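You operate a simulated robot arm through the tools that you are given. There is no shell and no other tool. Be economical: measure what you need, move in short steps, check, and stop when the job is done.

You are at the controls of a simulated two-armed robot. One attempt, no reset.

## Task
Lay the pink brush in the drawer and shut it; hold each lamp still and switch it off.

Only the result counts: the job must be done as asked and must still hold three seconds after the hand-in. Knocking over, shifting, dropping, spilling or breaking anything else fails it.

## Robot
Two 7-joint arms with two-finger grippers on one trunk, on a base that drives. Base frame: it is fixed to the floor where the robot stands at the start and does not move with it; the origin is under the middle of the robot, x ahead of it, y to its left, z up; the surface under the hand at the start is at about z = 850. Lengths are in mm, angles in degrees, forces in N, time in s.
The left shoulder is at the start at [25, 158, 1357], the right one opposite. With the tool pointing down near the work surface each hand reaches from about 100 to 680 mm from the robot's upright axis, wherever it stands, measured 20 degrees to its own side. Places, roughly: chrome tap (6x11x13 cm) [600, -400, 900]; cold tap knob [600, -400, 1000]; drawer [300, -300, 700]; navy drawer [300, -300, 800]; navy lamp button [500, -600, 900]; navy pipe [750, -1000, 750]; pink lamp button [500, -900, 900]. Payload 2.45 kg a hand.
The tool frame of a hand sits at the grasp point between the pads (the TCP): z along the fingers, y along the line on which they close. The tips reach 26 mm beyond it. Largest opening 96 mm; the body of the gripper starts 69 mm behind the TCP.
Orientation is told as [roll, pitch, yaw] about the base's x, y, z axes, in that order, counted from this pose: with the fingers straight down and closing along the base's y, the tool's x points along the base's -x, its y along +y and its z along -z.

## Interface
- The arms move only by the tool jog_arm. It takes "left_series", "right_series" or both (then of equal length, played together; a hand with none holds still); each is a list of rows, each an object (a shift or turn left out is 0, a gripper value left out holds the last) with "translation": the shift along the base's x, y, z in cm, a list of three; "angular": the turn, a rotation vector about the base's x, y, z in degrees, a list of three; "claw": the closure, from 0 (fully open) to 1 (shut). In form: [{"translation": [dx, dy, dz], "angular": [ax, ay, az], "claw": claw}, ...]. A call has 1 to 8 rows; each row is the pose to reach, as a shift and turn from the pose commanded when the call began. A row lasts 0.2 s, in which the tool goes at most 50 mm and 8.6 degrees; a call with a longer step from one row to the next is refused whole, and so is a gripper value outside its range. A pose out of reach is approached as far as the arm can. The call stops where the force on the tool passes 40 N (or 10 N more than at its start, if that is more) or the arm is blocked; 0.2 s more then pass. Each finger halts on what it meets, pressing with about 39 N; the grip force reading is that of the motor and also rises with nothing between the fingers. The clock runs only during rows and for 0.2 s after the last one: add rows that repeat a pose to give the fingers time. The reply holds the time, the measured pose of the TCP, the force on the tool along the base axes, the opening and the grip force, in the units named above and with some noise, with the torque about the TCP (base axes, N m) and any sound that the robot's microphone picked up, and new pictures: "show" is both (left out), scene, wrist or none (wrist: the cameras of the hands that moved).
- Cameras (640 x 400 px; columns grow to the right, rows downward): "scene" is now at [38.9, -36.8, 1810.3]; the picture's right is [-0.54, -0.84, -0.00], its down [-0.76, 0.48, -0.42] and it looks along [0.36, -0.23, -0.91] (base axes); focal length 260 px, centre (320, 200). "left" rides on the left gripper at [82, -3, -98] in its tool frame; the picture's right is [0.04, 1.00, 0.00], its down [-0.73, 0.03, -0.68] and it looks along [-0.68, 0.03, 0.73] (tool axes); focal length 256 px, centre (320, 200). "right" rides on the right gripper at [82, 3, -98] in its tool frame; the picture's right is [-0.04, 1.00, 0.00], its down [-0.73, -0.03, -0.68] and it looks along [-0.68, -0.03, 0.73] (tool axes); focal length 256 px, centre (320, 200). There is no depth. A picture from a camera that has moved, and an enlarged one, comes with that camera's place and axes in the base frame and with its lens.
- raise_lower(by): slides the trunk up (or, below 0, down) by that many mm; the arms and the scene camera ride with it, the base frame stays. It gives what a move gives, with no picture.
- roll_base(legs): drives the robot by 1 to 6 legs, each [ahead, left, turn to the left] in mm, mm and degrees, along the robot's own axes; the way and the turn of a leg run together, so that a leg with both is an arc; at most 1500 mm and 180 degrees a leg. The arms and the cameras ride along, it lands a little off, and it stops where it bumps. It gives what a move gives, and a new picture of the scene camera.
- turn_head(pan, tilt): turns the head with the scene camera to pan (to the left, within 120 degrees either way) and tilt (down, from -29 to 69), counted from straight ahead of the robot. It gives what a move gives, and a new picture of the scene camera.
- zoom(camera, box): a new picture of the part [left, top, right, bottom] of that camera's present view, enlarged. The clock stands still meanwhile.
- job_done(): hands the job in; it is judged then, once.

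Go step by step. Nothing tells you exact positions but the pictures and the camera data: compare them with the known pose of the tool, close in by small moves and look again before you grip or let go. The budget is 120 turns and 260 pictures, counting those below and the enlarged ones. Unless the task says otherwise, let go and move clear before handing in, and close with one line.

The tools are called after "Call:" by a JSON object that holds its "api" and its "payload". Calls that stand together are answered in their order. jog_arm: Moves the arms, as the interface text tells. Its arguments: {"type":"object","properties":{"left_series":{"type":"array","items":{"type":"object","properties":{"translation":{"type":"array","items":{"type":"number"}},"angular":{"type":"array","items":{"type":"number"}},"claw":{"type":"number"}}}},"right_series":{"type":"array","items":{"type":"object","properties":{"translation":{"type":"array","items":{"type":"number"}},"angular":{"type":"array","items":{"type":"number"}},"claw":{"type":"number"}}}},"show":{"type":"string","enum":["both","scene","wrist","none"]}},"required":[]} The other tools are called the same way: raise_lower (by) slides the trunk up or down; roll_base (legs) drives the base; turn_head (pan, tilt) turns the head that bears the scene camera; zoom (camera, box) takes an enlarged picture of a part of a camera's view; job_done () hands the job in.

At the start:

```text
t: 0.0
left_position: [450.4, -48.9, 1116.0]
left_tcp_rot: [0.0, 0.1, 0.1]
left_wrist_force: [0.5, 0.1, -0.4]
left_ft_torque: [-0.01, -0.03, 0.02]
left_finger_gap: 96.0
left_finger_force: 0.1
right_position: [399.5, -494.4, 1108.7]
right_tcp_rot: [0.0, 0.0, 0.0]
right_wrist_force: [0.5, 0.0, 0.0]
right_ft_torque: [-0.01, 0.03, 0.03]
right_finger_gap: 95.9
right_finger_force: 0.1
trunk travel left (down, up): [-525.0, 42.0]
robot x, y, heading: [-1.6, 0.2, -0.1]
head pan, tilt: [-32.4, 64.6]
```

scene: 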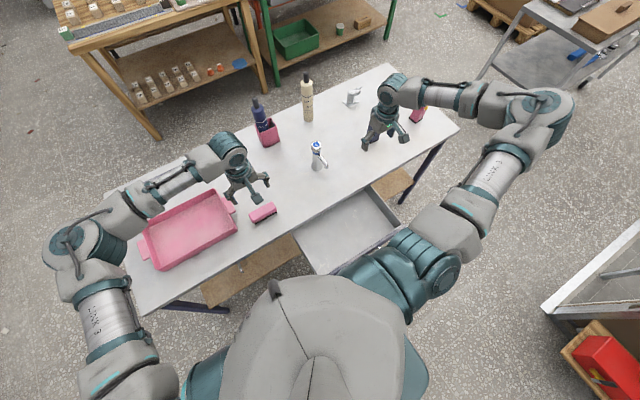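
right: 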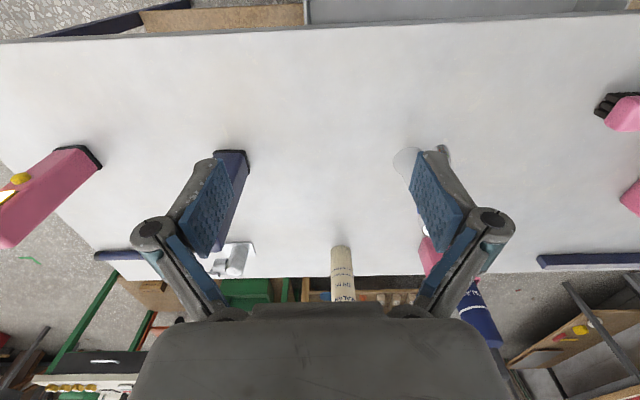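
left: 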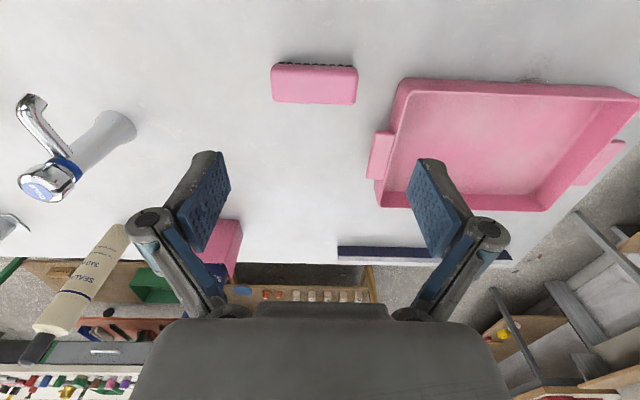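

I see the table with the pink brush near the tray, an open drawer below the near edge, and two lamps near the right hand (pink and navy). I'll take closer pictures first.

Call:
{"api": "zoom", "payload": {"camera": "scene", "box": [220, 60, 460, 210]}}

Call:
{"api": "zoom", "payload": {"camera": "right", "box": [0, 100, 320, 300]}}

Call:
{"api": "zoom", "payload": {"camera": "scene", "box": [220, 160, 440, 300]}}

```text
2.67 times, centred on (340, 135) of scene
camera zoom: at [38.9, -36.8, 1810.3], right [-0.54, -0.84, 0.0], down [-0.76, 0.48, -0.42], along [0.36, -0.23, -0.91], focal length 693 px, centre (267, 373)
```

zoom: 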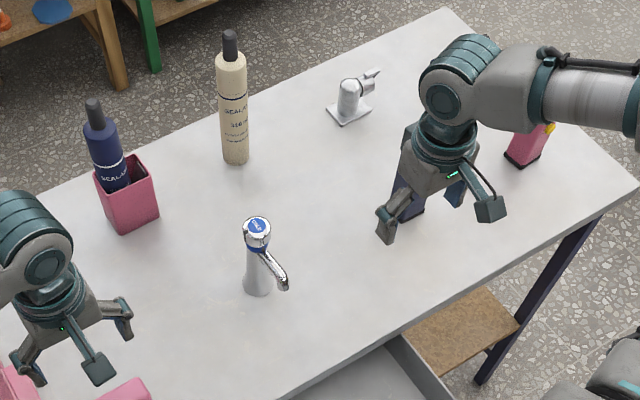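

```text
2.00 times, centred on (160, 200) of right
camera zoom: at [317.9, -492.7, 1207.2], right [0.04, 1.0, 0.0], down [0.73, -0.03, 0.68], along [0.68, -0.03, -0.73], focal length 512 px, centre (640, 200)
```

zoom: 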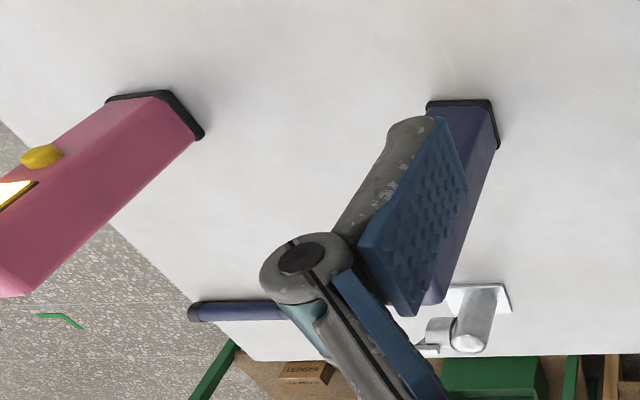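

```text
2.86 times, centred on (330, 230) of scene
camera zoom: at [38.9, -36.8, 1810.3], right [-0.54, -0.84, 0.0], down [-0.76, 0.48, -0.42], along [0.36, -0.23, -0.91], focal length 742 px, centre (291, 114)
```

zoom: 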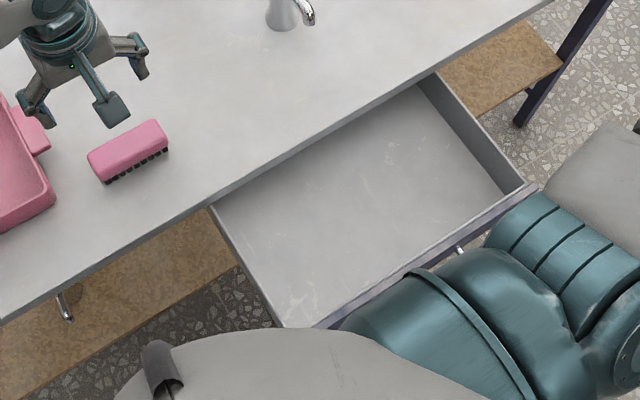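

The brush is at about (486, -59), its long side along y, and the drawer front is at x≈155 with y from -526 to -159. I'll send the left hand aside and bring the right hand over the brush, turning it so the fingers close along x.

Call:
{"api": "jog_arm", "payload": {"right_series": [{"translation": [0, 4.5, 0], "angular": [0, 0, 8.5]}, {"translation": [0, 9, 0], "angular": [0, 0, 17]}, {"translation": [0, 13, 0], "angular": [0, 0, 25.5]}, {"translation": [0, 17, 0], "angular": [0, 0, 34]}, {"translation": [0, 21, 0], "angular": [0, 0, 42.5]}, {"translation": [0, 24, 0], "angular": [0, 0, 51]}, {"translation": [0, 26, 0], "angular": [0, 0, 59.5]}, {"translation": [0, 28, 0], "angular": [0, 0, 68]}], "left_series": [{"translation": [0, 4.5, 0]}, {"translation": [0, 9, 0]}, {"translation": [0, 13.5, 0]}, {"translation": [0, 18, 0]}, {"translation": [0, 22.5, 0]}, {"translation": [0, 27, 0]}, {"translation": [0, 31, 0]}, {"translation": [0, 35, 0]}], "show": "both"}}

```text
t: 1.8
left_position: [448.0, 308.9, 1115.0]
left_tcp_rot: [-0.5, -0.1, 0.1]
left_wrist_force: [0.0, 1.0, -0.4]
left_ft_torque: [-0.03, -0.04, -0.05]
left_finger_gap: 96.1
left_finger_force: 0.0
right_position: [397.5, -206.3, 1111.6]
right_tcp_rot: [-0.2, 0.0, 67.9]
right_wrist_force: [-0.6, 0.5, -0.9]
right_ft_torque: [-0.05, 0.02, -0.01]
right_finger_gap: 96.1
right_finger_force: 0.1
trunk travel left (down, up): [-525.0, 42.0]
robot x, y, heading: [2.3, 1.3, -0.0]
head pan, tilt: [-32.4, 64.6]
camera scene: at [38.5, -23.4, 1810.5], right [-0.54, -0.84, 0.01], down [-0.76, 0.48, -0.43], along [0.36, -0.23, -0.9], focal length 260 px, centre (320, 200)
camera right: at [362.9, -282.1, 1210.4], right [-0.91, 0.41, 0.0], down [0.3, 0.67, 0.68], along [0.28, 0.62, -0.73], focal length 256 px, centre (320, 200)
camera left: at [365.7, 306.6, 1213.6], right [-0.04, 1.0, -0.01], down [0.73, 0.03, 0.68], along [0.68, 0.02, -0.73], focal length 256 px, centre (320, 200)
```

scene: 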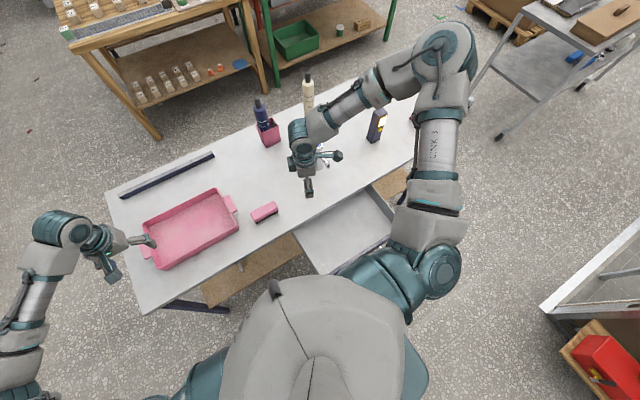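
right: 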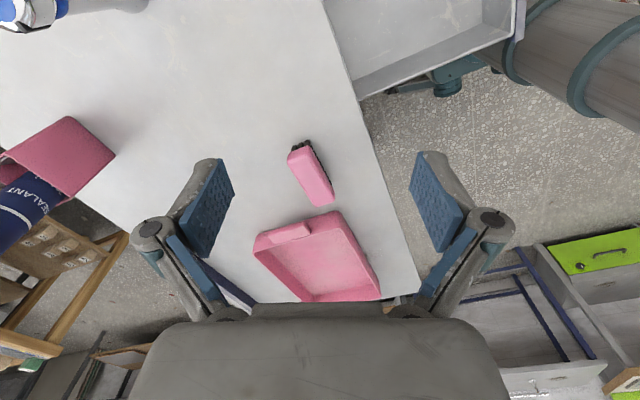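
left: 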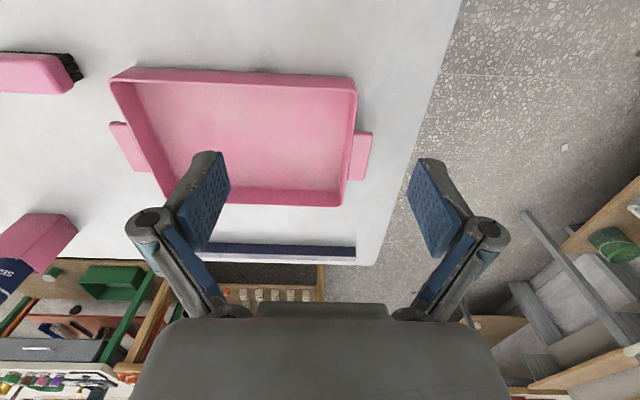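

The right hand has turned well; the brush centre is near (481, -52), skewed about 6°. I'll move above it and look again.

Call:
{"api": "jog_arm", "payload": {"right_series": [{"translation": [2, 4, -1], "angular": [0, 0, 5]}, {"translation": [4, 8, -3], "angular": [0, 0, 11]}, {"translation": [6, 12, -6], "angular": [0, 0, 16]}, {"translation": [8.2, 15.3, -9], "angular": [0, 0, 16]}, {"translation": [8.2, 15.3, -13], "angular": [0, 0, 16]}, {"translation": [8.2, 15.3, -13], "angular": [0, 0, 16]}]}}

```text
refused: row 3 steps farther than a row can; nothing moved
```

Call:
{"api": "jog_arm", "payload": {"right_series": [{"translation": [2, 3.5, -1], "angular": [0, 0, 5]}, {"translation": [4, 7, -3], "angular": [0, 0, 11]}, {"translation": [6, 10.5, -5], "angular": [0, 0, 16]}, {"translation": [7.5, 14, -8], "angular": [0, 0, 16]}, {"translation": [8.2, 15.3, -12], "angular": [0, 0, 16]}, {"translation": [8.2, 15.3, -13], "angular": [0, 0, 16]}]}}

```text
t: 3.2
left_position: [448.1, 302.1, 1115.2]
left_tcp_rot: [-0.1, -0.1, 0.1]
left_wrist_force: [0.3, -1.0, -0.5]
left_ft_torque: [-0.01, 0.01, 0.06]
left_finger_gap: 95.9
left_finger_force: 0.0
right_position: [425.2, -165.5, 1076.9]
right_tcp_rot: [-0.2, -0.2, 84.0]
right_wrist_force: [-0.5, 0.5, 0.3]
right_ft_torque: [-0.01, 0.01, -0.02]
right_finger_gap: 96.2
right_finger_force: 0.1
right hand out of reach, approached as far as the arm can: row 2, 3, 4, 5, 6
trunk travel left (down, up): [-525.0, 42.0]
robot x, y, heading: [-1.5, 0.5, 0.1]
head pan, tilt: [-32.4, 64.6]
camera scene: at [38.9, -33.5, 1810.4], right [-0.54, -0.84, 0.0], down [-0.76, 0.48, -0.43], along [0.36, -0.23, -0.91], focal length 260 px, centre (320, 200)
camera right: at [412.9, -247.9, 1174.2], right [-0.99, 0.14, 0.0], down [0.1, 0.72, 0.68], along [0.1, 0.67, -0.73], focal length 256 px, centre (320, 200)
```

scene: 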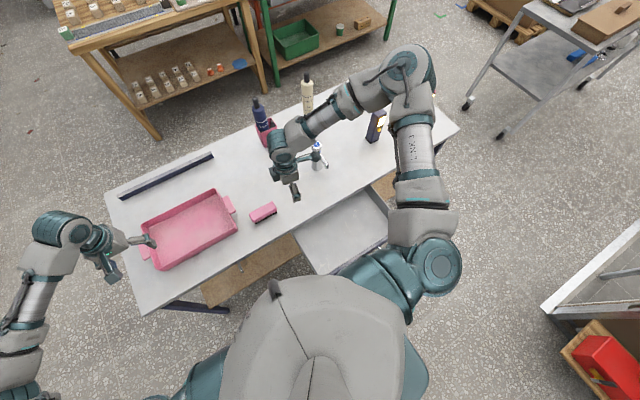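
right: 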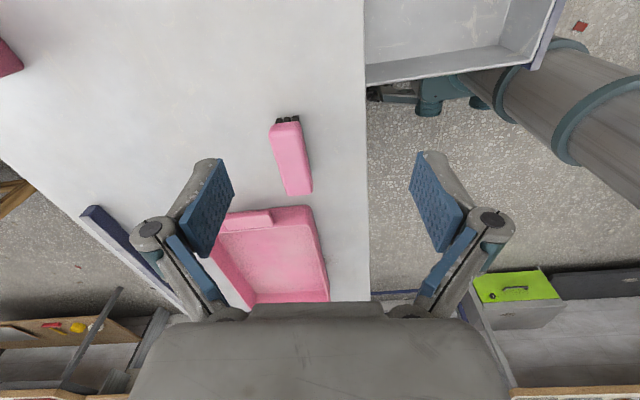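

At that yaw the brush is beyond the right arm's reach. I'll shift the base 200 mm to the left, parallel to the table.

Call:
{"api": "roll_base", "payload": {"legs": [[0, 200, 0]]}}

```text
t: 4.8
left_position: [447.9, 485.0, 1119.4]
left_tcp_rot: [0.6, 0.1, 0.0]
left_wrist_force: [0.7, -0.9, 1.3]
left_ft_torque: [0.07, 0.04, -0.03]
left_finger_gap: 95.9
left_finger_force: 0.2
right_position: [426.4, 17.5, 1074.5]
right_tcp_rot: [0.0, -1.0, 83.9]
right_wrist_force: [0.4, -0.7, 0.7]
right_ft_torque: [0.04, 0.01, -0.07]
right_finger_gap: 96.1
right_finger_force: 0.1
trunk travel left (down, up): [-525.0, 42.0]
robot x, y, heading: [4.7, 201.2, -0.1]
head pan, tilt: [-32.4, 64.6]
camera scene: at [39.1, 130.4, 1809.3], right [-0.54, -0.84, -0.01], down [-0.76, 0.49, -0.42], along [0.36, -0.21, -0.91], focal length 260 px, centre (320, 200)
```

scene: 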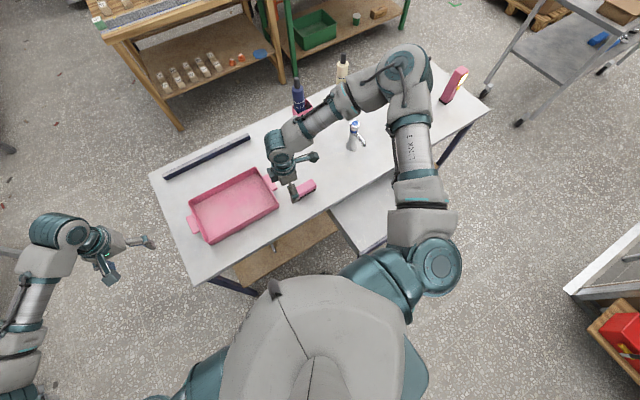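

Now the right hand is within easy reach; I'll move over the brush at medium height and look.

Call:
{"api": "jog_arm", "payload": {"right_series": [{"translation": [2.5, -3.5, 0]}, {"translation": [5.5, -7.1, 0]}, {"translation": [5.5, -7.1, -4]}, {"translation": [5.5, -7.1, -8]}, {"translation": [5.5, -7.1, -8]}], "show": "wrist"}}

```text
t: 6.0
left_position: [445.7, 525.1, 1110.7]
left_tcp_rot: [-1.1, -0.2, 0.2]
left_wrist_force: [-0.2, 0.2, 0.6]
left_ft_torque: [-0.05, -0.02, -0.01]
left_finger_gap: 96.2
left_finger_force: 0.0
right_position: [463.1, -31.1, 1023.6]
right_tcp_rot: [-0.4, 0.8, 84.2]
right_wrist_force: [0.7, 1.8, -0.2]
right_ft_torque: [-0.08, 0.01, 0.0]
right_finger_gap: 95.9
right_finger_force: 0.0
right hand out of reach, approached as far as the arm can: row 3, 4, 5
trunk travel left (down, up): [-525.0, 42.0]
robot x, y, heading: [0.9, 202.2, 0.3]
head pan, tilt: [-32.4, 64.6]
camera right: at [449.7, -112.1, 1122.9], right [-0.99, 0.14, -0.01], down [0.1, 0.74, 0.67], along [0.1, 0.66, -0.74], focal length 256 px, centre (320, 200)
```

right: 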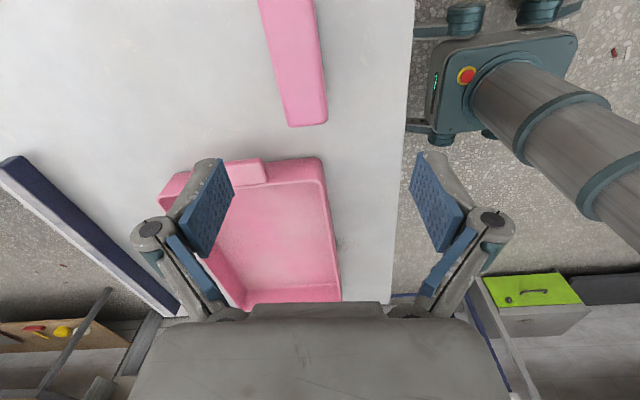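

The limit seems to come from the wrist yaw, so I'll turn the gripper by -180° to the equivalent grasp.

Call:
{"api": "jog_arm", "payload": {"right_series": [{"angular": [0, 0, -8.5]}, {"angular": [0, 0, -17]}, {"angular": [0, 0, -25.5]}, {"angular": [0, 0, -34]}, {"angular": [0, 0, -42.5]}, {"angular": [0, 0, -51]}, {"angular": [0, 0, -59.5]}, {"angular": [0, 0, -68]}], "show": "none"}}

Call:
{"api": "jog_arm", "payload": {"right_series": [{"angular": [0, 0, -8.5]}, {"angular": [0, 0, -17]}, {"angular": [0, 0, -25.5]}, {"angular": [0, 0, -34]}, {"angular": [0, 0, -42.5]}, {"angular": [0, 0, -51]}, {"angular": [0, 0, -59.5]}, {"angular": [0, 0, -68]}], "show": "none"}}

Call:
{"api": "jog_arm", "payload": {"right_series": [{"angular": [0, 0, -8.5]}, {"angular": [0, 0, -17]}, {"angular": [0, 0, -25.5]}, {"angular": [0, 0, -34]}, {"angular": [0, 0, -42.5]}, {"angular": [0, 0, -44]}], "show": "both"}}

```text
t: 7.8
left_position: [445.2, 509.5, 1114.2]
left_tcp_rot: [-0.5, -0.3, 0.0]
left_wrist_force: [-0.5, -0.2, -0.2]
left_ft_torque: [0.02, 0.0, 0.03]
left_finger_gap: 96.2
left_finger_force: 0.0
right_position: [462.8, -45.5, 1020.8]
right_tcp_rot: [-0.3, 0.1, 15.9]
right_wrist_force: [0.6, -0.4, 0.0]
right_ft_torque: [0.02, -0.02, -0.03]
right_finger_gap: 95.8
right_finger_force: 0.2
trunk travel left (down, up): [-525.0, 42.0]
robot x, y, heading: [-0.9, 198.8, 0.1]
head pan, tilt: [-32.4, 64.6]
```

```text
t: 9.6
left_position: [445.4, 495.0, 1118.4]
left_tcp_rot: [0.1, -0.2, 0.0]
left_wrist_force: [0.7, -0.3, -0.2]
left_ft_torque: [0.06, 0.03, -0.04]
left_finger_gap: 96.3
left_finger_force: 0.0
right_position: [462.1, -60.2, 1018.8]
right_tcp_rot: [0.0, 0.5, -52.3]
right_wrist_force: [-0.2, -0.2, 0.0]
right_ft_torque: [0.01, 0.0, 0.02]
right_finger_gap: 96.1
right_finger_force: 0.0
trunk travel left (down, up): [-525.0, 42.0]
robot x, y, heading: [0.5, 196.2, -0.1]
head pan, tilt: [-32.4, 64.6]
```

```text
t: 11.0
left_position: [445.2, 519.8, 1111.8]
left_tcp_rot: [-1.0, -0.4, 0.2]
left_wrist_force: [-0.1, 1.5, -0.2]
left_ft_torque: [-0.03, -0.05, 0.01]
left_finger_gap: 95.9
left_finger_force: 0.0
right_position: [463.1, -35.9, 1024.1]
right_tcp_rot: [-0.3, -0.5, -96.0]
right_wrist_force: [0.7, 1.3, 0.3]
right_ft_torque: [-0.07, 0.03, -0.02]
right_finger_gap: 95.9
right_finger_force: 0.0
trunk travel left (down, up): [-525.0, 42.0]
robot x, y, heading: [-2.1, 202.4, 0.1]
head pan, tilt: [-32.4, 64.6]
camera scene: at [39.2, 189.9, 1810.6], right [-0.53, -0.85, 0.01], down [-0.77, 0.48, -0.43], along [0.36, -0.24, -0.9], focal length 260 px, centre (320, 200)
camera right: at [474.8, 43.7, 1121.0], right [0.99, -0.14, 0.0], down [-0.1, -0.72, 0.68], along [-0.1, -0.68, -0.73], focal length 256 px, centre (320, 200)
```

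scene: 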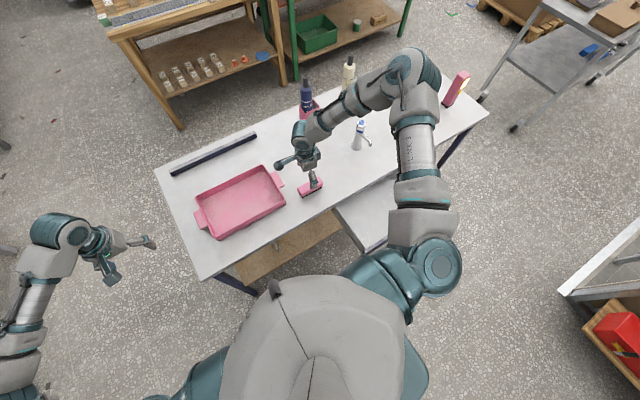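
right: 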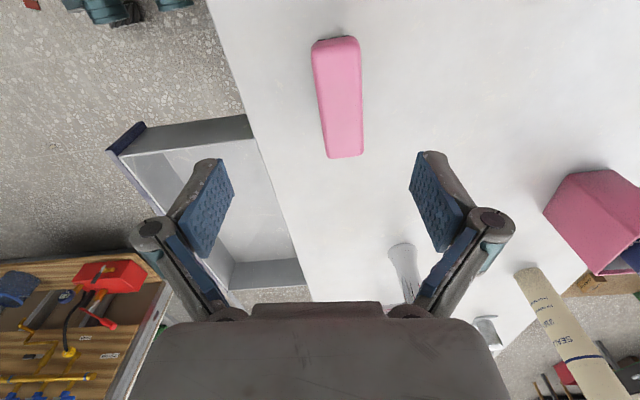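

The brush centre is near (478, -58), but the body is still swaying after the drive. I'll hold still for it to settle.

Call:
{"api": "jog_arm", "payload": {"right_series": [{"angular": [0, 0, 3]}, {"angular": [0, 0, 3]}, {"angular": [0, 0, 3]}, {"angular": [0, 0, 3]}, {"angular": [0, 0, 3]}, {"angular": [0, 0, 3]}, {"angular": [0, 0, 3]}, {"angular": [0, 0, 3]}], "show": "none"}}

Call:
{"api": "jog_arm", "payload": {"right_series": [{}, {}, {}, {}], "show": "none"}}

Call:
{"api": "jog_arm", "payload": {"right_series": [{}], "show": "none"}}

Call:
{"api": "jog_arm", "payload": {"right_series": [{}], "show": "wrist"}}

```text
t: 12.8
left_position: [443.5, 515.3, 1114.0]
left_tcp_rot: [-0.7, -0.3, 0.1]
left_wrist_force: [-0.9, 1.7, 0.6]
left_ft_torque: [-0.01, -0.04, 0.02]
left_finger_gap: 95.8
left_finger_force: 0.0
right_position: [462.8, -40.0, 1022.7]
right_tcp_rot: [-0.4, -0.1, -92.9]
right_wrist_force: [0.5, 0.6, 0.0]
right_ft_torque: [0.0, 0.02, -0.02]
right_finger_gap: 96.0
right_finger_force: 0.2
trunk travel left (down, up): [-525.0, 42.0]
robot x, y, heading: [-0.6, 204.0, 0.1]
head pan, tilt: [-32.4, 64.6]
```

```text
t: 13.8
left_position: [444.9, 516.3, 1114.4]
left_tcp_rot: [-0.8, -0.3, 0.1]
left_wrist_force: [0.1, 0.3, 0.6]
left_ft_torque: [-0.01, -0.02, -0.04]
left_finger_gap: 96.1
left_finger_force: 0.0
right_position: [462.3, -40.9, 1021.9]
right_tcp_rot: [-0.4, -0.1, -93.0]
right_wrist_force: [0.5, -0.4, -0.4]
right_ft_torque: [0.0, 0.0, 0.0]
right_finger_gap: 96.1
right_finger_force: 0.1
trunk travel left (down, up): [-525.0, 42.0]
robot x, y, heading: [-0.6, 200.4, -0.1]
head pan, tilt: [-32.4, 64.6]
```

```text
t: 14.2
left_position: [445.1, 501.1, 1117.6]
left_tcp_rot: [-0.3, -0.3, -0.1]
left_wrist_force: [0.3, -0.3, 0.6]
left_ft_torque: [0.02, 0.0, 0.0]
left_finger_gap: 96.4
left_finger_force: 0.1
right_position: [461.5, -53.4, 1019.9]
right_tcp_rot: [-0.3, 0.4, -93.0]
right_wrist_force: [-0.2, -0.1, -0.5]
right_ft_torque: [-0.01, 0.03, 0.02]
right_finger_gap: 96.1
right_finger_force: 0.2
trunk travel left (down, up): [-525.0, 42.0]
robot x, y, heading: [0.9, 195.5, -0.2]
head pan, tilt: [-32.4, 64.6]
```

```text
t: 14.6
left_position: [445.3, 507.6, 1116.6]
left_tcp_rot: [-0.5, -0.3, 0.1]
left_wrist_force: [0.2, 0.3, -0.2]
left_ft_torque: [-0.02, 0.0, 0.03]
left_finger_gap: 95.9
left_finger_force: 0.1
right_position: [462.1, -49.6, 1020.9]
right_tcp_rot: [-0.4, 0.1, -93.1]
right_wrist_force: [0.1, -0.7, 0.4]
right_ft_torque: [0.04, -0.03, -0.03]
right_finger_gap: 95.9
right_finger_force: 0.1
trunk travel left (down, up): [-525.0, 42.0]
robot x, y, heading: [-0.5, 196.4, -0.0]
head pan, tilt: [-32.4, 64.6]
camera right: at [470.4, 30.3, 1119.0], right [1.0, -0.09, -0.01], down [-0.06, -0.73, 0.68], along [-0.07, -0.67, -0.74], focal length 256 px, centre (320, 200)
```

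right: 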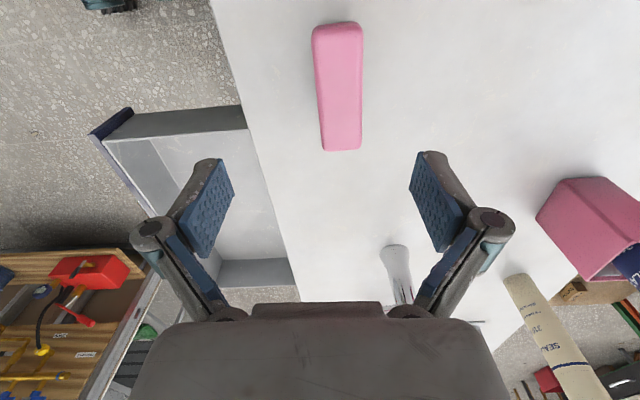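

The brush lies along y, centred at (477, -60). I'll line up and go partway down.

Call:
{"api": "jog_arm", "payload": {"right_series": [{"translation": [0.8, -0.6, -2], "angular": [0, 0, 3]}, {"translation": [1.5, -1.2, -5], "angular": [0, 0, 3]}, {"translation": [1.5, -1.2, -9], "angular": [0, 0, 3]}, {"translation": [1.5, -1.2, -9], "angular": [0, 0, 3]}, {"translation": [1.5, -1.2, -9], "angular": [0, 0, 3]}], "show": "both"}}

```text
t: 15.8
left_position: [446.6, 511.0, 1114.2]
left_tcp_rot: [-0.8, -0.2, 0.0]
left_wrist_force: [-0.3, 0.6, 0.0]
left_ft_torque: [-0.06, -0.04, 0.0]
left_finger_gap: 96.0
left_finger_force: 0.0
right_position: [446.0, -81.9, 988.1]
right_tcp_rot: [-0.3, -0.1, -90.0]
right_wrist_force: [0.8, 0.6, -0.4]
right_ft_torque: [-0.02, 0.04, -0.01]
right_finger_gap: 95.9
right_finger_force: 0.1
right hand out of reach, approached as far as the arm can: row 1, 2, 3, 4, 5
trunk travel left (down, up): [-525.0, 42.0]
robot x, y, heading: [-2.9, 196.7, 0.3]
head pan, tilt: [-32.4, 64.6]
camera scene: at [39.3, 174.1, 1810.5], right [-0.53, -0.85, 0.01], down [-0.77, 0.48, -0.43], along [0.36, -0.23, -0.9], focal length 260 px, centre (320, 200)
camera right: at [449.2, -2.4, 1086.2], right [1.0, -0.04, -0.01], down [-0.03, -0.73, 0.68], along [-0.03, -0.68, -0.73], focal length 256 px, centre (320, 200)
```

scene: 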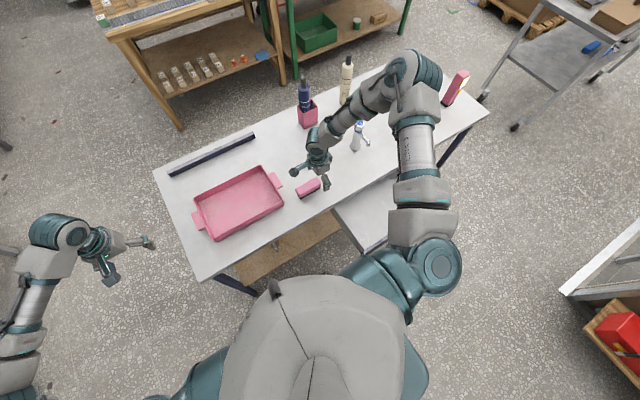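
right: 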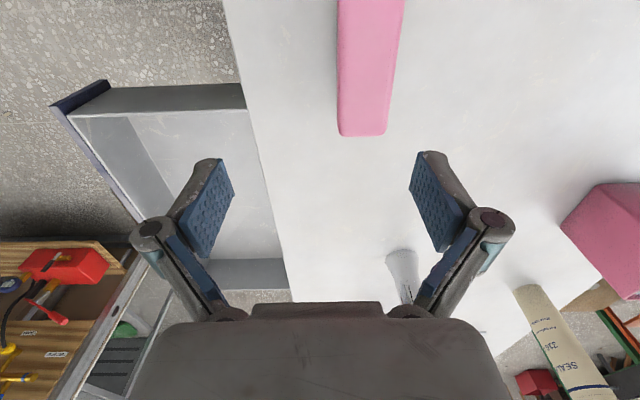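

The hand runs out of reach going down, so the shoulder is too high. I'll raise the hand and then lower the trunk by 200 mm.

Call:
{"api": "jog_arm", "payload": {"right_series": [{"translation": [0, 0, 4]}, {"translation": [0, 0, 8]}, {"translation": [0, 0, 12]}, {"translation": [0, 0, 16]}, {"translation": [0, 0, 18]}], "left_series": [{"translation": [0, 0, 4]}, {"translation": [0, 0, 8]}, {"translation": [0, 0, 12]}, {"translation": [0, 0, 16]}, {"translation": [0, 0, 20]}], "show": "none"}}

Call:
{"api": "raise_lower", "payload": {"by": -200}}

Call:
{"api": "jog_arm", "payload": {"right_series": [{}]}}

```text
t: 17.0
left_position: [444.0, 509.2, 1315.0]
left_tcp_rot: [-0.7, -0.3, 0.0]
left_wrist_force: [-0.3, 1.1, 0.7]
left_ft_torque: [0.0, -0.04, 0.01]
left_finger_gap: 96.2
left_finger_force: 0.0
right_position: [445.0, -85.4, 1167.3]
right_tcp_rot: [-0.3, 0.0, -90.0]
right_wrist_force: [0.0, -0.6, -0.2]
right_ft_torque: [0.0, -0.02, -0.02]
right_finger_gap: 95.6
right_finger_force: 0.0
trunk travel left (down, up): [-525.0, 42.0]
robot x, y, heading: [-2.4, 198.0, 0.0]
head pan, tilt: [-32.4, 64.6]
```

```text
t: 19.2
left_position: [445.3, 507.2, 1116.0]
left_tcp_rot: [-0.5, -0.3, 0.0]
left_wrist_force: [0.2, 0.4, 0.7]
left_ft_torque: [-0.01, -0.01, -0.02]
left_finger_gap: 96.3
left_finger_force: 0.0
right_position: [447.1, -85.5, 966.6]
right_tcp_rot: [-0.3, 0.1, -90.1]
right_wrist_force: [-0.8, 0.0, -0.2]
right_ft_torque: [-0.01, -0.02, -0.02]
right_finger_gap: 96.1
right_finger_force: 0.0
trunk travel left (down, up): [-325.0, 242.0]
robot x, y, heading: [1.0, 198.5, -0.2]
head pan, tilt: [-32.4, 64.6]
```

```text
t: 19.6
left_position: [445.8, 506.8, 1115.3]
left_tcp_rot: [-0.6, -0.3, -0.1]
left_wrist_force: [0.5, -0.5, -0.2]
left_ft_torque: [-0.02, 0.02, -0.01]
left_finger_gap: 95.8
left_finger_force: 0.0
right_position: [447.7, -85.5, 966.3]
right_tcp_rot: [-0.4, 0.1, -89.9]
right_wrist_force: [0.3, -0.2, -0.1]
right_ft_torque: [0.0, 0.03, 0.03]
right_finger_gap: 96.1
right_finger_force: 0.1
trunk travel left (down, up): [-325.0, 242.0]
robot x, y, heading: [0.6, 201.5, -0.1]
head pan, tilt: [-32.4, 64.6]
camera scene: at [74.2, 166.2, 1610.6], right [-0.53, -0.84, 0.0], down [-0.77, 0.48, -0.43], along [0.36, -0.23, -0.91], focal length 260 px, centre (320, 200)
camera right: at [450.5, -6.5, 1064.7], right [1.0, -0.04, -0.01], down [-0.03, -0.73, 0.68], along [-0.03, -0.68, -0.73], focal length 256 px, centre (320, 200)
```

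scene: 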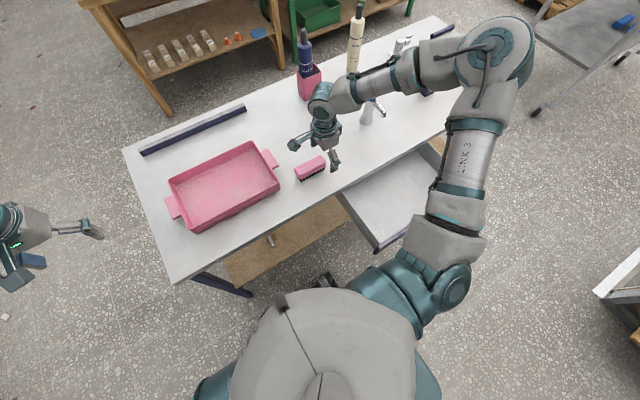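
right: 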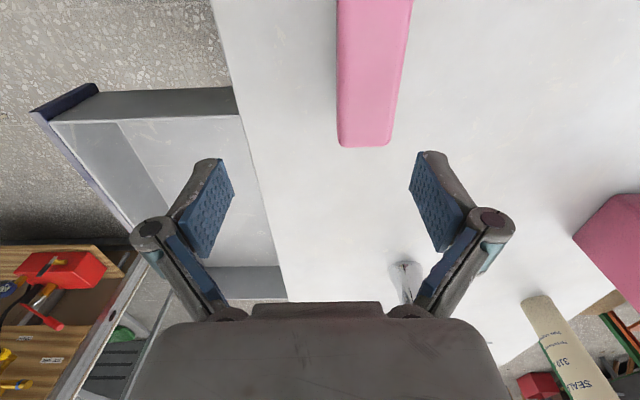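

Settled now. I'll centre over the brush and descend to z≈886.

Call:
{"api": "jog_arm", "payload": {"right_series": [{"translation": [1.6, 1.2, 0]}, {"translation": [3.2, 2.5, 0]}, {"translation": [3.2, 2.5, -3]}, {"translation": [3.2, 2.5, -5]}, {"translation": [3.2, 2.5, -5]}]}}

```text
t: 20.8
left_position: [445.1, 506.4, 1116.1]
left_tcp_rot: [-0.5, -0.3, 0.0]
left_wrist_force: [-0.3, 0.1, 1.0]
left_ft_torque: [0.02, 0.0, 0.0]
left_finger_gap: 95.8
left_finger_force: 0.1
right_position: [479.2, -62.3, 916.8]
right_tcp_rot: [-0.4, 0.1, -89.9]
right_wrist_force: [0.6, 0.3, 0.0]
right_ft_torque: [-0.02, 0.02, 0.02]
right_finger_gap: 96.0
right_finger_force: 0.0
trunk travel left (down, up): [-325.0, 242.0]
robot x, y, heading: [3.5, 194.9, 0.2]
head pan, tilt: [-32.4, 64.6]
camera scene: at [73.9, 166.3, 1610.6], right [-0.53, -0.84, 0.0], down [-0.77, 0.48, -0.43], along [0.36, -0.23, -0.9], focal length 260 px, centre (320, 200)
camera right: at [482.3, 18.4, 1014.4], right [1.0, -0.04, -0.01], down [-0.03, -0.73, 0.68], along [-0.03, -0.68, -0.73], focal length 256 px, centre (320, 200)
```

scene: 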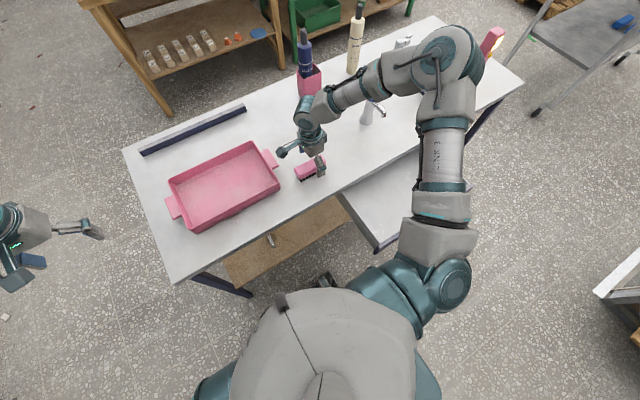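
right: 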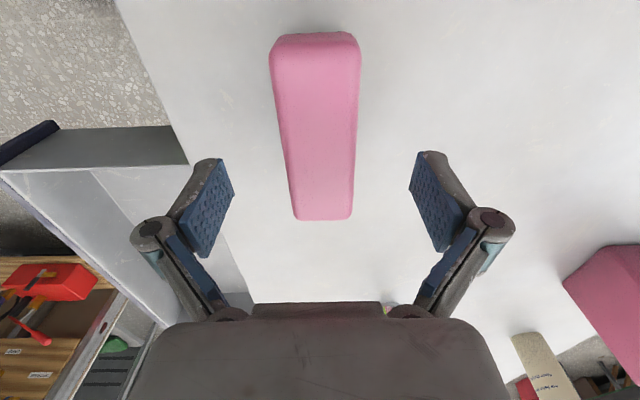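

The brush sits centred between the fingers. I'll go down 30 mm more and close.

Call:
{"api": "jog_arm", "payload": {"right_series": [{"translation": [0, 0, -1.5], "claw": 0}, {"translation": [0, 0, -3]}, {"translation": [0, 0, -3]}, {"translation": [0, 0, -3], "claw": 1}, {"translation": [0, 0, -3], "claw": 1}, {"translation": [0, 0, -3], "claw": 1}]}}

```text
t: 22.2
left_position: [444.3, 508.4, 1115.0]
left_tcp_rot: [-0.5, -0.2, 0.0]
left_wrist_force: [-1.0, 0.5, 0.1]
left_ft_torque: [-0.01, 0.0, 0.0]
left_finger_gap: 95.7
left_finger_force: 0.1
right_position: [479.4, -61.6, 888.6]
right_tcp_rot: [-0.4, 0.1, -90.0]
right_wrist_force: [0.6, -0.1, 3.0]
right_ft_torque: [0.02, -0.03, 0.06]
right_finger_gap: 38.4
right_finger_force: 39.1
trunk travel left (down, up): [-325.0, 242.0]
robot x, y, heading: [0.0, 201.1, 0.1]
head pan, tilt: [-32.4, 64.6]
camera scene: at [73.9, 166.6, 1610.6], right [-0.53, -0.84, 0.0], down [-0.77, 0.48, -0.43], along [0.36, -0.23, -0.9], focal length 260 px, centre (320, 200)
camera right: at [482.3, 18.5, 985.2], right [1.0, -0.04, -0.01], down [-0.03, -0.73, 0.68], along [-0.03, -0.68, -0.73], focal length 256 px, centre (320, 200)
```

scene: 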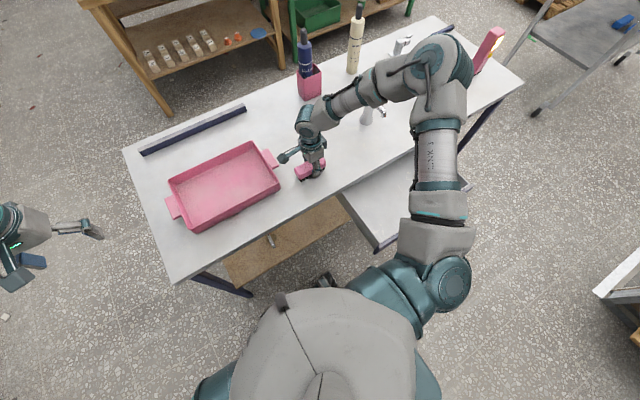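
right: 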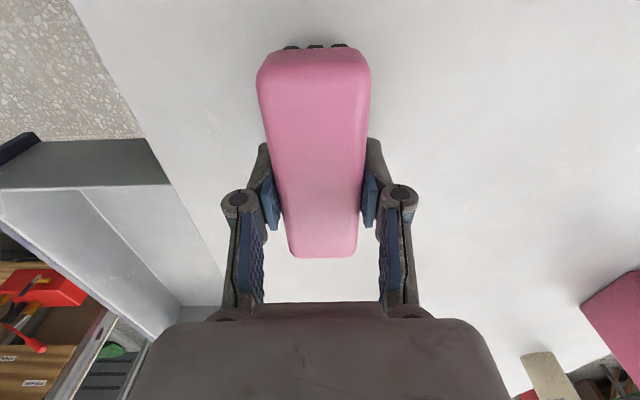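

The brush is held (38 mm gap). I'll lift it and carry it over the drawer.

Call:
{"api": "jog_arm", "payload": {"right_series": [{"translation": [0, 0, 4]}, {"translation": [0, 0, 8]}, {"translation": [0, 0, 12]}, {"translation": [-3, -2, 14]}, {"translation": [-6, -5, 14]}, {"translation": [-9, -8, 14]}, {"translation": [-12, -11, 14]}, {"translation": [-15, -14, 14]}], "show": "scene"}}

Call:
{"api": "jog_arm", "payload": {"right_series": [{"translation": [-3, -3, 0]}, {"translation": [-6, -6, 0]}, {"translation": [-8, -9, 0]}, {"translation": [-8, -10.5, 0]}, {"translation": [-8, -10.5, 0]}]}}

```text
t: 24.0
left_position: [444.6, 505.0, 1117.3]
left_tcp_rot: [-0.3, -0.5, -0.1]
left_wrist_force: [0.1, -0.3, 0.4]
left_ft_torque: [0.0, -0.03, -0.01]
left_finger_gap: 96.0
left_finger_force: 0.2
right_position: [327.5, -203.3, 1026.6]
right_tcp_rot: [-0.3, 0.3, -90.0]
right_wrist_force: [0.2, -0.1, -1.2]
right_ft_torque: [-0.01, -0.03, 0.01]
right_finger_gap: 38.4
right_finger_force: 38.8
trunk travel left (down, up): [-325.0, 242.0]
robot x, y, heading: [0.8, 198.6, -0.1]
head pan, tilt: [-32.4, 64.6]
camera scene: at [70.1, 163.1, 1610.7], right [-0.53, -0.85, 0.0], down [-0.76, 0.48, -0.43], along [0.36, -0.23, -0.9], focal length 260 px, centre (320, 200)
```

scene: 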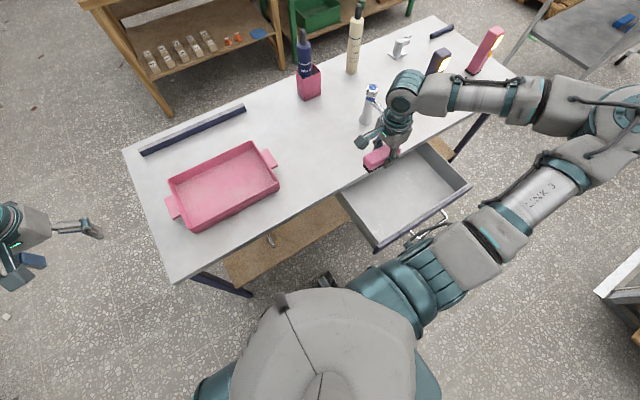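

```text
t: 25.2
left_position: [445.6, 505.8, 1116.0]
left_tcp_rot: [-0.4, -0.3, 0.0]
left_wrist_force: [-0.4, -0.6, 0.2]
left_ft_torque: [-0.02, -0.04, -0.01]
left_finger_gap: 95.7
left_finger_force: 0.0
right_position: [247.1, -307.6, 1026.2]
right_tcp_rot: [-0.4, 0.1, -90.0]
right_wrist_force: [-0.2, 0.2, -0.8]
right_ft_torque: [-0.01, 0.01, -0.03]
right_finger_gap: 38.5
right_finger_force: 39.0
trunk travel left (down, up): [-325.0, 242.0]
robot x, y, heading: [-3.9, 198.3, -0.2]
head pan, tilt: [-32.4, 64.6]
camera scene: at [71.7, 164.1, 1610.6], right [-0.54, -0.84, 0.0], down [-0.76, 0.48, -0.43], along [0.36, -0.23, -0.9], focal length 260 px, centre (320, 200)
camera right: at [251.8, -228.4, 1124.1], right [1.0, -0.04, -0.01], down [-0.03, -0.74, 0.68], along [-0.03, -0.68, -0.74], focal length 256 px, centre (320, 200)
```

scene: 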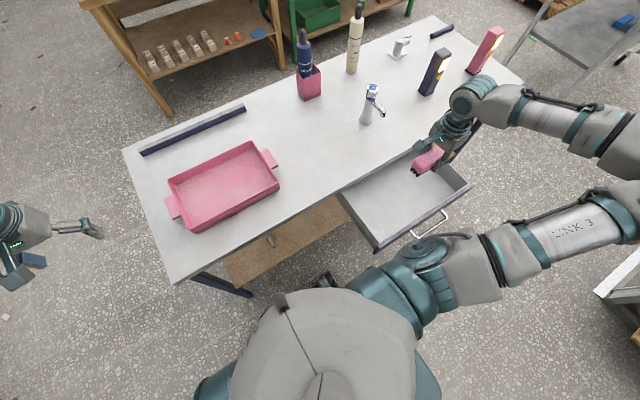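
right: 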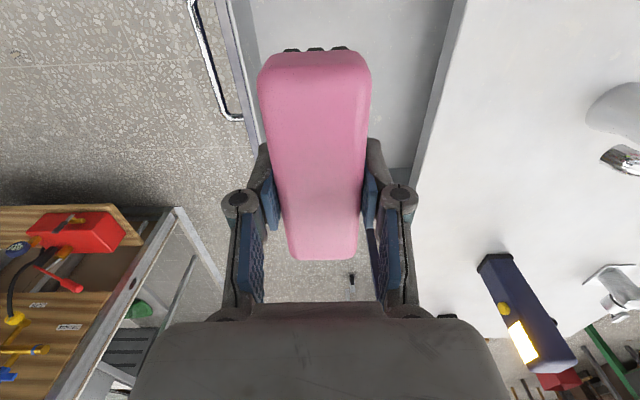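

The brush is over the drawer's middle (drawer y about -515 to -99). I'll lower it in stages.

Call:
{"api": "jog_arm", "payload": {"right_series": [{"translation": [0, 0, -4]}, {"translation": [0, 0, -8]}, {"translation": [0, 0, -12]}, {"translation": [0, 0, -16]}, {"translation": [0, 0, -18]}, {"translation": [0, 0, -18]}]}}

```text
t: 26.6
left_position: [445.4, 505.2, 1115.6]
left_tcp_rot: [-0.4, -0.3, 0.0]
left_wrist_force: [0.2, -0.2, -0.6]
left_ft_torque: [0.04, -0.02, -0.01]
left_finger_gap: 96.2
left_finger_force: 0.0
right_position: [249.0, -306.5, 845.6]
right_tcp_rot: [-0.4, 0.1, -90.0]
right_wrist_force: [0.1, -0.2, -0.6]
right_ft_torque: [-0.03, -0.04, -0.01]
right_finger_gap: 38.7
right_finger_force: 38.7
trunk travel left (down, up): [-325.0, 242.0]
robot x, y, heading: [0.3, 200.3, 0.1]
head pan, tilt: [-32.4, 64.6]
camera scene: at [72.1, 163.9, 1610.6], right [-0.53, -0.84, 0.0], down [-0.76, 0.48, -0.43], along [0.36, -0.23, -0.9], focal length 260 px, centre (320, 200)
camera right: at [252.3, -227.2, 943.9], right [1.0, -0.04, -0.01], down [-0.03, -0.74, 0.68], along [-0.03, -0.68, -0.74], focal length 256 px, centre (320, 200)
```

scene: 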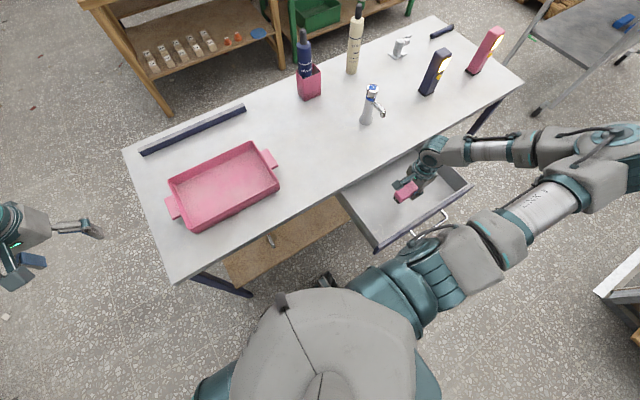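
right: 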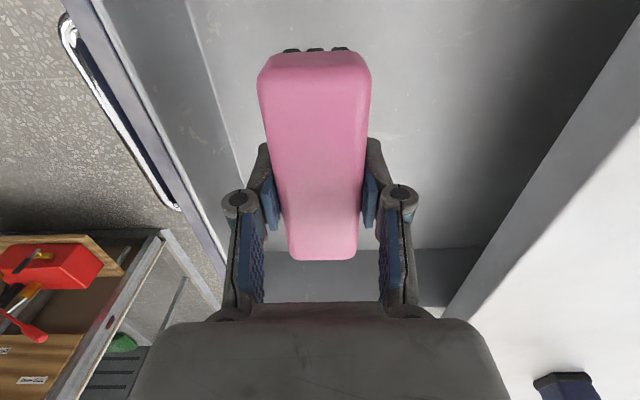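

Still clear of the drawer floor. I'll continue down in small steps.

Call:
{"api": "jog_arm", "payload": {"right_series": [{"translation": [0, 0, -2]}, {"translation": [0, 0, -3.5]}, {"translation": [0, 0, -4.5]}, {"translation": [0, 0, -4.5]}]}}

```text
t: 27.6
left_position: [444.3, 505.8, 1115.9]
left_tcp_rot: [-0.4, -0.4, 0.0]
left_wrist_force: [-0.2, -0.4, 0.3]
left_ft_torque: [-0.03, 0.01, 0.0]
left_finger_gap: 95.9
left_finger_force: 0.1
right_position: [248.4, -307.4, 799.8]
right_tcp_rot: [-0.3, 0.2, -90.0]
right_wrist_force: [-0.3, 0.4, -0.4]
right_ft_torque: [0.0, -0.02, 0.0]
right_finger_gap: 38.2
right_finger_force: 39.2
trunk travel left (down, up): [-325.0, 242.0]
robot x, y, heading: [-1.7, 199.2, 0.0]
head pan, tilt: [-32.4, 64.6]
camera scene: at [72.3, 163.9, 1610.6], right [-0.53, -0.84, 0.0], down [-0.76, 0.48, -0.43], along [0.36, -0.23, -0.9], focal length 260 px, centre (320, 200)
camera right: at [252.0, -227.7, 898.7], right [1.0, -0.04, -0.01], down [-0.03, -0.74, 0.68], along [-0.03, -0.68, -0.74], focal length 256 px, centre (320, 200)
```

scene: 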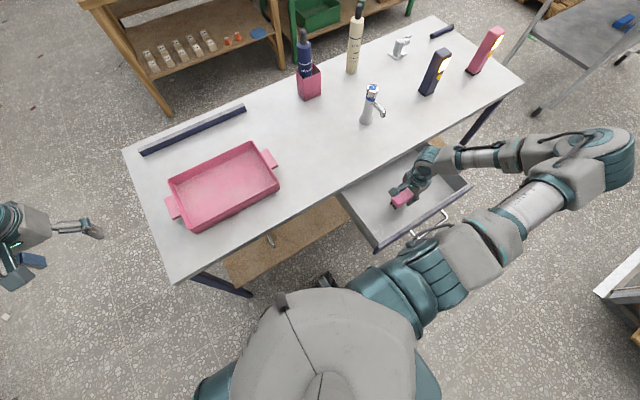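
right: 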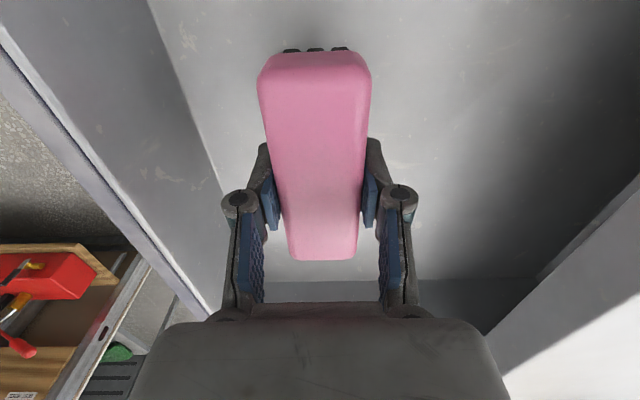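

The floor looks to be at about z=740, so I'll creep down watching the force.

Call:
{"api": "jog_arm", "payload": {"right_series": [{"translation": [0, 0, -0.8]}, {"translation": [0, 0, -1.2]}, {"translation": [0, 0, -1.5]}, {"translation": [0, 0, -1.5]}], "show": "none"}}

Call:
{"api": "jog_arm", "payload": {"right_series": [{"translation": [0, 0, -0.3]}, {"translation": [0, 0, -0.5]}, {"translation": [0, 0, -0.5]}], "show": "none"}}

```text
t: 28.6
left_position: [445.3, 505.6, 1115.8]
left_tcp_rot: [-0.4, -0.4, 0.0]
left_wrist_force: [0.6, 0.7, 0.7]
left_ft_torque: [0.02, -0.01, -0.03]
left_finger_gap: 95.9
left_finger_force: 0.1
right_position: [248.3, -307.5, 786.8]
right_tcp_rot: [-0.5, 0.2, -90.0]
right_wrist_force: [0.2, -0.5, -0.9]
right_ft_torque: [0.01, 0.03, -0.01]
right_finger_gap: 38.6
right_finger_force: 39.1
trunk travel left (down, up): [-325.0, 242.0]
robot x, y, heading: [-0.2, 200.1, 0.1]
head pan, tilt: [-32.4, 64.6]
```

```text
t: 29.4
left_position: [446.0, 506.4, 1114.7]
left_tcp_rot: [-0.4, -0.4, 0.0]
left_wrist_force: [-0.3, 0.0, 1.0]
left_ft_torque: [0.02, 0.02, -0.01]
left_finger_gap: 95.9
left_finger_force: 0.0
right_position: [248.2, -308.3, 780.5]
right_tcp_rot: [-0.3, 0.1, -90.2]
right_wrist_force: [0.3, 0.4, -0.4]
right_ft_torque: [0.0, 0.0, -0.03]
right_finger_gap: 38.6
right_finger_force: 38.8
trunk travel left (down, up): [-325.0, 242.0]
robot x, y, heading: [3.0, 193.9, -0.0]
head pan, tilt: [-32.4, 64.6]
```

Call:
{"api": "jog_arm", "payload": {"right_series": [{"translation": [0, 0, -0.3]}, {"translation": [0, 0, -0.6]}, {"translation": [0, 0, -0.6]}], "show": "none"}}

Call:
{"api": "jog_arm", "payload": {"right_series": [{"translation": [0, 0, -0.3]}, {"translation": [0, 0, -0.6]}, {"translation": [0, 0, -0.6]}], "show": "wrist"}}

```text
t: 30.2
left_position: [445.3, 504.8, 1116.8]
left_tcp_rot: [-0.3, -0.3, 0.0]
left_wrist_force: [0.0, -0.2, 0.3]
left_ft_torque: [-0.01, 0.01, 0.0]
left_finger_gap: 96.0
left_finger_force: 0.0
right_position: [249.3, -306.9, 774.6]
right_tcp_rot: [-0.4, 0.2, -90.0]
right_wrist_force: [-0.6, -0.1, -0.4]
right_ft_torque: [0.0, 0.02, 0.02]
right_finger_gap: 38.2
right_finger_force: 39.0
trunk travel left (down, up): [-325.0, 242.0]
robot x, y, heading: [3.2, 196.4, 0.1]
head pan, tilt: [-32.4, 64.6]
```

```text
t: 31.0
left_position: [444.4, 507.7, 1115.9]
left_tcp_rot: [-0.6, -0.3, 0.0]
left_wrist_force: [0.1, -0.1, -0.5]
left_ft_torque: [-0.03, -0.02, 0.0]
left_finger_gap: 95.9
left_finger_force: 0.0
right_position: [250.2, -307.1, 771.2]
right_tcp_rot: [-0.2, -0.2, -90.0]
right_wrist_force: [1.3, -8.5, 31.4]
right_ft_torque: [-0.24, -0.04, -0.02]
right_finger_gap: 38.7
right_finger_force: 39.5
trunk travel left (down, up): [-325.0, 242.0]
robot x, y, heading: [1.6, 198.7, -0.3]
head pan, tilt: [-32.4, 64.6]
camera right: at [252.7, -226.5, 869.3], right [1.0, -0.04, 0.0], down [-0.03, -0.73, 0.68], along [-0.03, -0.68, -0.73], focal length 256 px, centre (320, 200)
```

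right: 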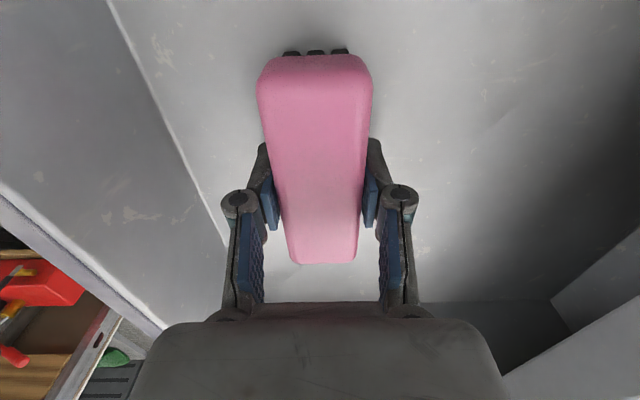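

The brush touches the floor at TCP z≈772. I'll ease up a little, open, and withdraw.

Call:
{"api": "jog_arm", "payload": {"right_series": [{"translation": [0, 0, 0.3]}, {"translation": [0, 0, 0.3], "claw": 0.2}, {"translation": [0, 0, 0.3], "claw": 0}, {"translation": [0, 0, 0.3], "claw": 0}, {"translation": [0, 0, 4], "claw": 0}, {"translation": [0, 0, 8]}, {"translation": [0, 0, 12]}, {"translation": [0, 0, 16]}]}}

```text
t: 32.8
left_position: [443.2, 506.7, 1116.5]
left_tcp_rot: [-0.5, -0.4, -0.1]
left_wrist_force: [-0.8, 0.0, 0.4]
left_ft_torque: [-0.01, -0.03, 0.04]
left_finger_gap: 96.1
left_finger_force: 0.0
right_position: [249.2, -306.8, 931.2]
right_tcp_rot: [-0.3, 0.1, -90.0]
right_wrist_force: [-0.1, 0.0, -0.2]
right_ft_torque: [0.01, -0.02, -0.01]
right_finger_gap: 95.9
right_finger_force: 0.0
trunk travel left (down, up): [-325.0, 242.0]
robot x, y, heading: [5.9, 196.5, -0.3]
head pan, tilt: [-32.4, 64.6]
camera scene: at [70.8, 165.6, 1610.7], right [-0.53, -0.84, 0.0], down [-0.76, 0.48, -0.43], along [0.36, -0.23, -0.9], focal length 260 px, centre (320, 200)
camera right: at [252.2, -226.8, 1029.1], right [1.0, -0.04, -0.01], down [-0.03, -0.73, 0.68], along [-0.03, -0.68, -0.74], focal length 256 px, centre (320, 200)
```

scene: 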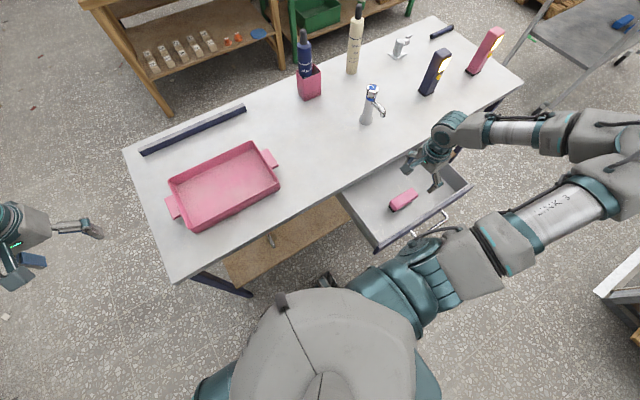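
right: 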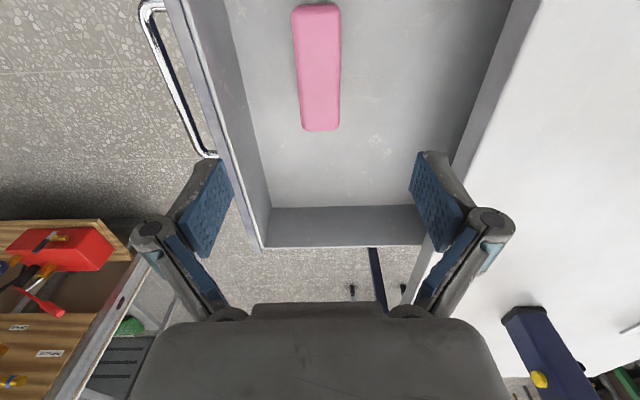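

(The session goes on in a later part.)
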